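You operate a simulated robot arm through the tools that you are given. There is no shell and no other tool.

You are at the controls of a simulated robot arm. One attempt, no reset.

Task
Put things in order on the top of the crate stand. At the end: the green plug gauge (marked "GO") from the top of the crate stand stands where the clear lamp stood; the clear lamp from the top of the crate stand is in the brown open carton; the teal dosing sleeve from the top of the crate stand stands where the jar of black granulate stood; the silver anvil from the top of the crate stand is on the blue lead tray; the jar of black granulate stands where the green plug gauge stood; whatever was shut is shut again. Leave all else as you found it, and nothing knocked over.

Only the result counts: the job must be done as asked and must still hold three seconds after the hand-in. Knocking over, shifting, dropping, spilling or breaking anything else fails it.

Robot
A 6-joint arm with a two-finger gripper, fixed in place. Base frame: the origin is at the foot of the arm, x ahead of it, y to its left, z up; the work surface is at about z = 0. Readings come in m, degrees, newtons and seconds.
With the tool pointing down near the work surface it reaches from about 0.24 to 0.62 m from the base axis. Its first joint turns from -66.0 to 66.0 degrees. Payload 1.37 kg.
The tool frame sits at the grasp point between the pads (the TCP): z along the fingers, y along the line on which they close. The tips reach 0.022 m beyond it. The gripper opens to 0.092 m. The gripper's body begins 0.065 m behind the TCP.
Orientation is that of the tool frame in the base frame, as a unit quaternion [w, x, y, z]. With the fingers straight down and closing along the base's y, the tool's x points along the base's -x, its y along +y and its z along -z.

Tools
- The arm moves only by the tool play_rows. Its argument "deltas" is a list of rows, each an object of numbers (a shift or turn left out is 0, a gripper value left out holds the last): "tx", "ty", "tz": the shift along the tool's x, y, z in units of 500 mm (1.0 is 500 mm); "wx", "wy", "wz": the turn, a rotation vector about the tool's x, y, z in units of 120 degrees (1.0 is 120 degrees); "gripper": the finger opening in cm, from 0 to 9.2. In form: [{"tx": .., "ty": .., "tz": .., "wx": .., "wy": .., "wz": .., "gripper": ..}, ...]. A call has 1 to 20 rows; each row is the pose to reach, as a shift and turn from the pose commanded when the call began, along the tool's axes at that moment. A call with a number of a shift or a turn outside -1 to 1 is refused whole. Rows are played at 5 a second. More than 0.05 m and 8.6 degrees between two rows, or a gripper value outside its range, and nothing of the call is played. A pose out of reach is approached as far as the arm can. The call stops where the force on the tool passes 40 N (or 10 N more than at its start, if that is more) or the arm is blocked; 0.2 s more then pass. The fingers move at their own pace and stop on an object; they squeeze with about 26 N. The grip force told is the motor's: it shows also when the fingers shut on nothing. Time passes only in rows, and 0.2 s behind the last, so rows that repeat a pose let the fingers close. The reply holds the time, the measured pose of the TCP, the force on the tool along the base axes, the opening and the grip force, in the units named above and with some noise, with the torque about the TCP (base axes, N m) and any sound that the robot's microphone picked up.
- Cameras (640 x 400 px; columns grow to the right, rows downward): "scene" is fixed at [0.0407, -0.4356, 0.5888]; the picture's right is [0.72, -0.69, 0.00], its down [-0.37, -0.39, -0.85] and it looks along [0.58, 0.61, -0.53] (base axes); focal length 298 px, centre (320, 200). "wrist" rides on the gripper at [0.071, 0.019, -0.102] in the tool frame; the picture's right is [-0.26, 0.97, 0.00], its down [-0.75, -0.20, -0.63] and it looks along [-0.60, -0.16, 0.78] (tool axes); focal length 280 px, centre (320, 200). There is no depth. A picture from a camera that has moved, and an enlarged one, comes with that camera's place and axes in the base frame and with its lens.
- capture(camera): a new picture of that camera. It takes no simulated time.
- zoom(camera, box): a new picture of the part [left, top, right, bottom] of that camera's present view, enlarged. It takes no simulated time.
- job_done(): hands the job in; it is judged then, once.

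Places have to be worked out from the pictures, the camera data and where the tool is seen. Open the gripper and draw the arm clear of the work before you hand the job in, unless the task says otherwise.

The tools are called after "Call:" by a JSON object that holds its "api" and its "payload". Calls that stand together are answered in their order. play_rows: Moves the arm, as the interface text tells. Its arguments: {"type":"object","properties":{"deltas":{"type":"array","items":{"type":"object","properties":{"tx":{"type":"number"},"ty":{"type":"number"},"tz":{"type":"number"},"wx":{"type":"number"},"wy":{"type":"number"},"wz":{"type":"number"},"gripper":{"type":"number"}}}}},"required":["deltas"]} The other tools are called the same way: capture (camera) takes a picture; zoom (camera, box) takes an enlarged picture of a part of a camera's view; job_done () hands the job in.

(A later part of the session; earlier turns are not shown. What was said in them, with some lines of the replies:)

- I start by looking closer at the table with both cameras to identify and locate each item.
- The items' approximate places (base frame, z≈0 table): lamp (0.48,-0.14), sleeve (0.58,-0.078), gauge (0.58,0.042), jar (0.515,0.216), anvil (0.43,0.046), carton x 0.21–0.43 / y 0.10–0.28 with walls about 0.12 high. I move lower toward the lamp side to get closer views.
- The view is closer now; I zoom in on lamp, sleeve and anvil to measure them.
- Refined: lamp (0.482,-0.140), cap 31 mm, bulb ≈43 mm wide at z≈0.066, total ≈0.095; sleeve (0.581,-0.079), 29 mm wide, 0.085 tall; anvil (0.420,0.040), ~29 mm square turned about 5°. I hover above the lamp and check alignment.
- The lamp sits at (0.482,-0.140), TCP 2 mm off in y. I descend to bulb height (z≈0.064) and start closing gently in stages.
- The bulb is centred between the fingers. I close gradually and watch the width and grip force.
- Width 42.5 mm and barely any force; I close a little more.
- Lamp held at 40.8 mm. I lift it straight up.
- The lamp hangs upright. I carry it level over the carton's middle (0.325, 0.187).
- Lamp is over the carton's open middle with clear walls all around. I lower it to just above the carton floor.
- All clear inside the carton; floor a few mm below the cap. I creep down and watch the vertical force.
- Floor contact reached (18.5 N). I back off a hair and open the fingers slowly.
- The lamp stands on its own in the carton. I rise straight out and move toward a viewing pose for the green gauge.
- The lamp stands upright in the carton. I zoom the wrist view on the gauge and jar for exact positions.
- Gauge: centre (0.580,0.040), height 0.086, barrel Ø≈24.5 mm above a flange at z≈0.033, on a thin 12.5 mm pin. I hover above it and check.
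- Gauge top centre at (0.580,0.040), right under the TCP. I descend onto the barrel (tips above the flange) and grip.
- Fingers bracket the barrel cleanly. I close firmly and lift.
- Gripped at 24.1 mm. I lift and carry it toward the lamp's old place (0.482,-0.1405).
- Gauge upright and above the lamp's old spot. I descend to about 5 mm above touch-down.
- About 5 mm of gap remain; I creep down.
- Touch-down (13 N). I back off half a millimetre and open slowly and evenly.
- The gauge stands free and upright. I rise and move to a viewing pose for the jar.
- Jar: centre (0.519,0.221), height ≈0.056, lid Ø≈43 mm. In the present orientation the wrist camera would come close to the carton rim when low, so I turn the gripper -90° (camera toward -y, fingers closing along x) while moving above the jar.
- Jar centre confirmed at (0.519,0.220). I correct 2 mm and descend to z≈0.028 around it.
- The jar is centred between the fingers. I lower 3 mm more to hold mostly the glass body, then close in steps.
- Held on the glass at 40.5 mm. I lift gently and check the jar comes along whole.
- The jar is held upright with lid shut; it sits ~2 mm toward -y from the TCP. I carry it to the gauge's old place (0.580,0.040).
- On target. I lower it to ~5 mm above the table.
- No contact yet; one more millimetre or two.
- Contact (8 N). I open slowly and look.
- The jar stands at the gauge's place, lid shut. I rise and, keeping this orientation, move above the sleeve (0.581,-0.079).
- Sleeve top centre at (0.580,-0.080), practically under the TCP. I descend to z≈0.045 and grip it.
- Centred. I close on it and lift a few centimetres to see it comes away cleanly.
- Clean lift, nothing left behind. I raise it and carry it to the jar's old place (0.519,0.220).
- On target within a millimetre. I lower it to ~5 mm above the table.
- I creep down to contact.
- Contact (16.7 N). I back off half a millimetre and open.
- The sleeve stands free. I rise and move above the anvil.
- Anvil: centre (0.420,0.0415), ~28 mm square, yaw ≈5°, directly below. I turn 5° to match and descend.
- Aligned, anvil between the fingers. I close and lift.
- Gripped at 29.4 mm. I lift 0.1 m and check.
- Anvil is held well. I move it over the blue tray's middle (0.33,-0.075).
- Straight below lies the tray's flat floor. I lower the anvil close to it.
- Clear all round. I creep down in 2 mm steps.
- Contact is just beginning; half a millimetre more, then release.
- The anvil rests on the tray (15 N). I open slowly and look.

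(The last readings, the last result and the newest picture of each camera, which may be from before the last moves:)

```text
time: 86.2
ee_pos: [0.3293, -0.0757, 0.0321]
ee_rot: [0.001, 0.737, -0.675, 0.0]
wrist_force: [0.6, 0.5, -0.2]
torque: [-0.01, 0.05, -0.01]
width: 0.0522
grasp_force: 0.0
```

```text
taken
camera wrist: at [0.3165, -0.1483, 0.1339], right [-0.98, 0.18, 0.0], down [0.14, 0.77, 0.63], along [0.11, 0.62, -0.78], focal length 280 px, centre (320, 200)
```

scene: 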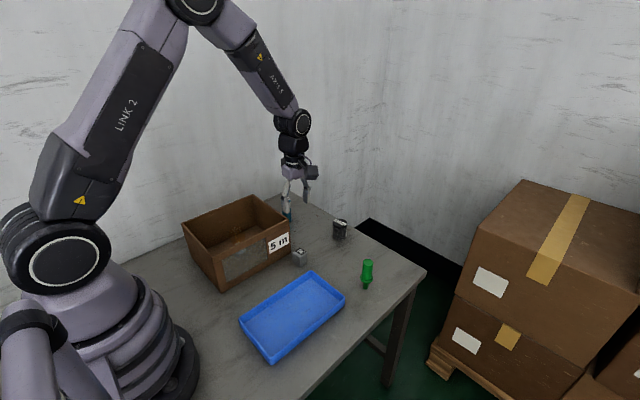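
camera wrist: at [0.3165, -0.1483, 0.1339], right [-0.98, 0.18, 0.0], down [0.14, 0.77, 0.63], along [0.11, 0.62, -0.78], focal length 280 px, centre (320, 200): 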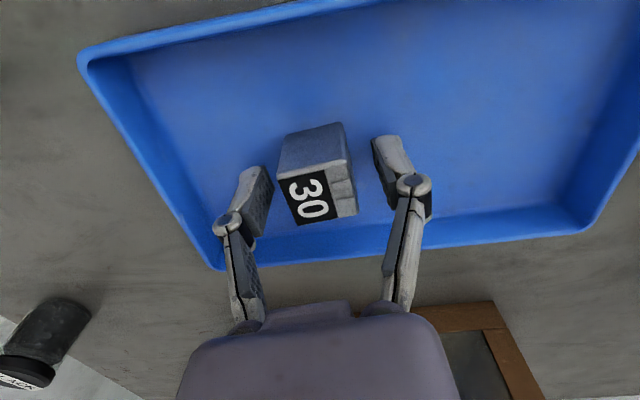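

Anvil stands on the tray. I withdraw straight up and open the gripper, then inspect everything.

Call:
{"api": "play_rows", "payload": {"deltas": [{"tz": -0.03}, {"tz": -0.09}, {"tz": -0.16}, {"tz": -0.23}, {"tz": -0.3}, {"tz": -0.37}, {"tz": -0.44}, {"tz": -0.51, "gripper": 9.2}, {"tz": -0.58}, {"tz": -0.65}, {"tz": -0.7}, {"tz": -0.7}, {"tz": -0.7}]}}

Call:
{"api": "capture", "payload": {"camera": "wrist"}}

Call:
{"api": "capture", "payload": {"camera": "scene"}}

Call:
{"api": "zoom", "payload": {"camera": "scene", "box": [170, 180, 330, 280]}}

Call:
{"api": "zoom", "payload": {"camera": "scene", "box": [280, 200, 440, 300]}}

Call:
{"api": "zoom", "payload": {"camera": "scene", "box": [230, 265, 390, 365]}}

```text
time: 89.0
ee_pos: [0.3315, -0.0774, 0.3807]
ee_rot: [0.001, 0.737, -0.676, 0.0]
wrist_force: [0.4, 0.5, -0.7]
torque: [-0.03, 0.03, -0.02]
width: 0.0919
grasp_force: 0.0
```

```text
taken
camera wrist: at [0.3178, -0.1489, 0.4825], right [-0.98, 0.18, 0.0], down [0.14, 0.77, 0.63], along [0.11, 0.62, -0.78], focal length 280 px, centre (320, 200)
```

wrist: 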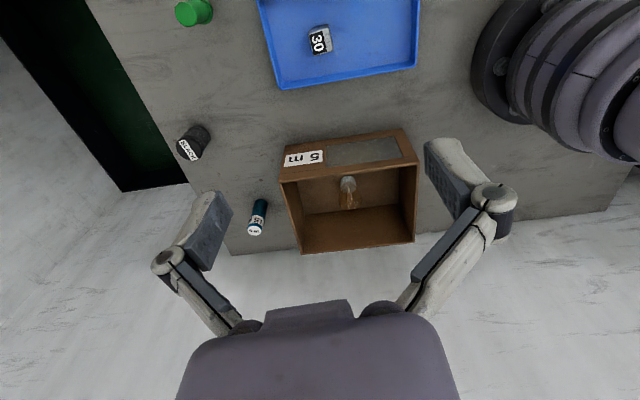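

```text
taken
```

scene: 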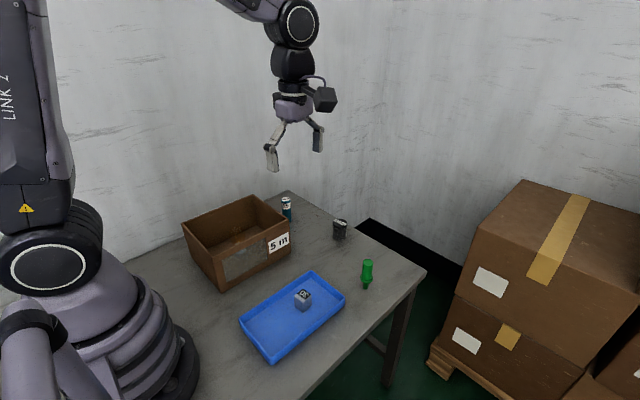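

```text
4.00 times, centred on (250, 230) of scene
camera zoom: at [0.0407, -0.4356, 0.5888], right [0.72, -0.69, 0.0], down [-0.37, -0.39, -0.85], along [0.58, 0.61, -0.53], focal length 1190 px, centre (600, 80)
```

zoom: 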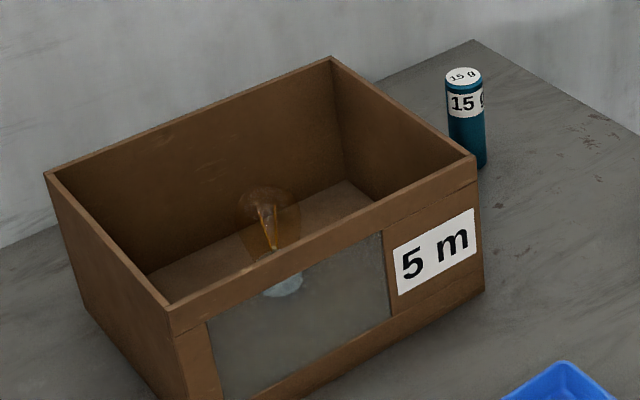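

```text
4.00 times, centred on (360, 250) of scene
camera zoom: at [0.0407, -0.4356, 0.5888], right [0.72, -0.69, 0.0], down [-0.37, -0.39, -0.85], along [0.58, 0.61, -0.53], focal length 1190 px, centre (160, 0)
```

zoom: 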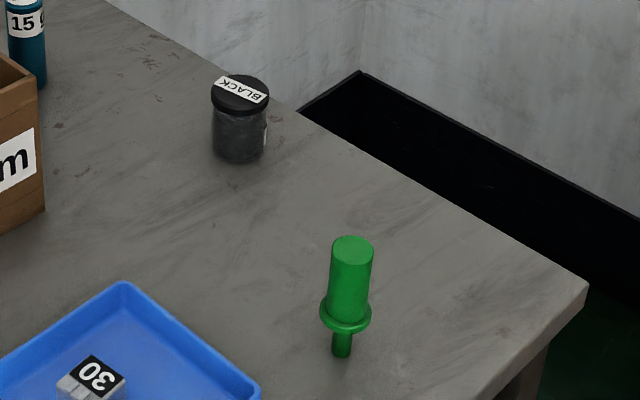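

```text
4.00 times, centred on (310, 315) of scene
camera zoom: at [0.0407, -0.4356, 0.5888], right [0.72, -0.69, 0.0], down [-0.37, -0.39, -0.85], along [0.58, 0.61, -0.53], focal length 1190 px, centre (360, -260)
```

zoom: 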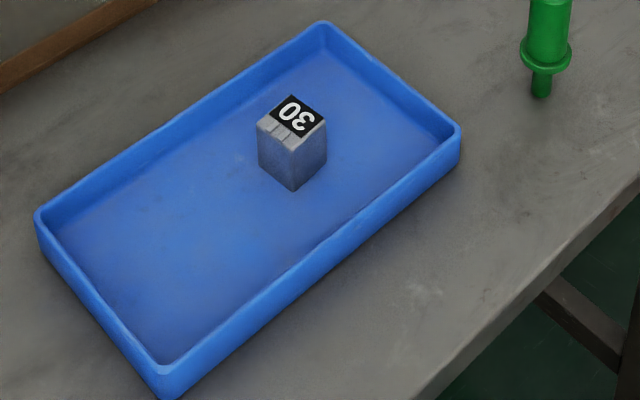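

All items match: gauge at the lamp's old spot, jar (shut) at the gauge's, sleeve at the jar's, lamp upright in the carton, anvil on the tray; carton and tray haven't moved and the arm is clear with the gripper open. I hand in.

Call:
{"api": "job_done", "payload": {}}

```text
The job is handed in.
```

I moved all five items to where you asked and handed the job in; I haven't had the judging result. The last pictures before the hand-in showed:

- **Green plug gauge:** it stands upright where the clear lamp stood.
- **Clear lamp:** it stands upright on the floor of the brown open carton.
- **Teal dosing sleeve:** it stands upright where the jar of black granulate stood.
- **Silver anvil:** it rests flat on the blue lead tray.
- **Jar of black granulate:** it stands where the green plug gauge stood, and its lid stayed shut the whole time.

From the pictures, each moved item looks within a few millimetres of its target spot. The carton and the tray had not shifted, and nothing was knocked over. I never saw the "GO" marking on the gauge, but it was the only green item there. The gripper was open and the arm well clear of the work at hand-in.
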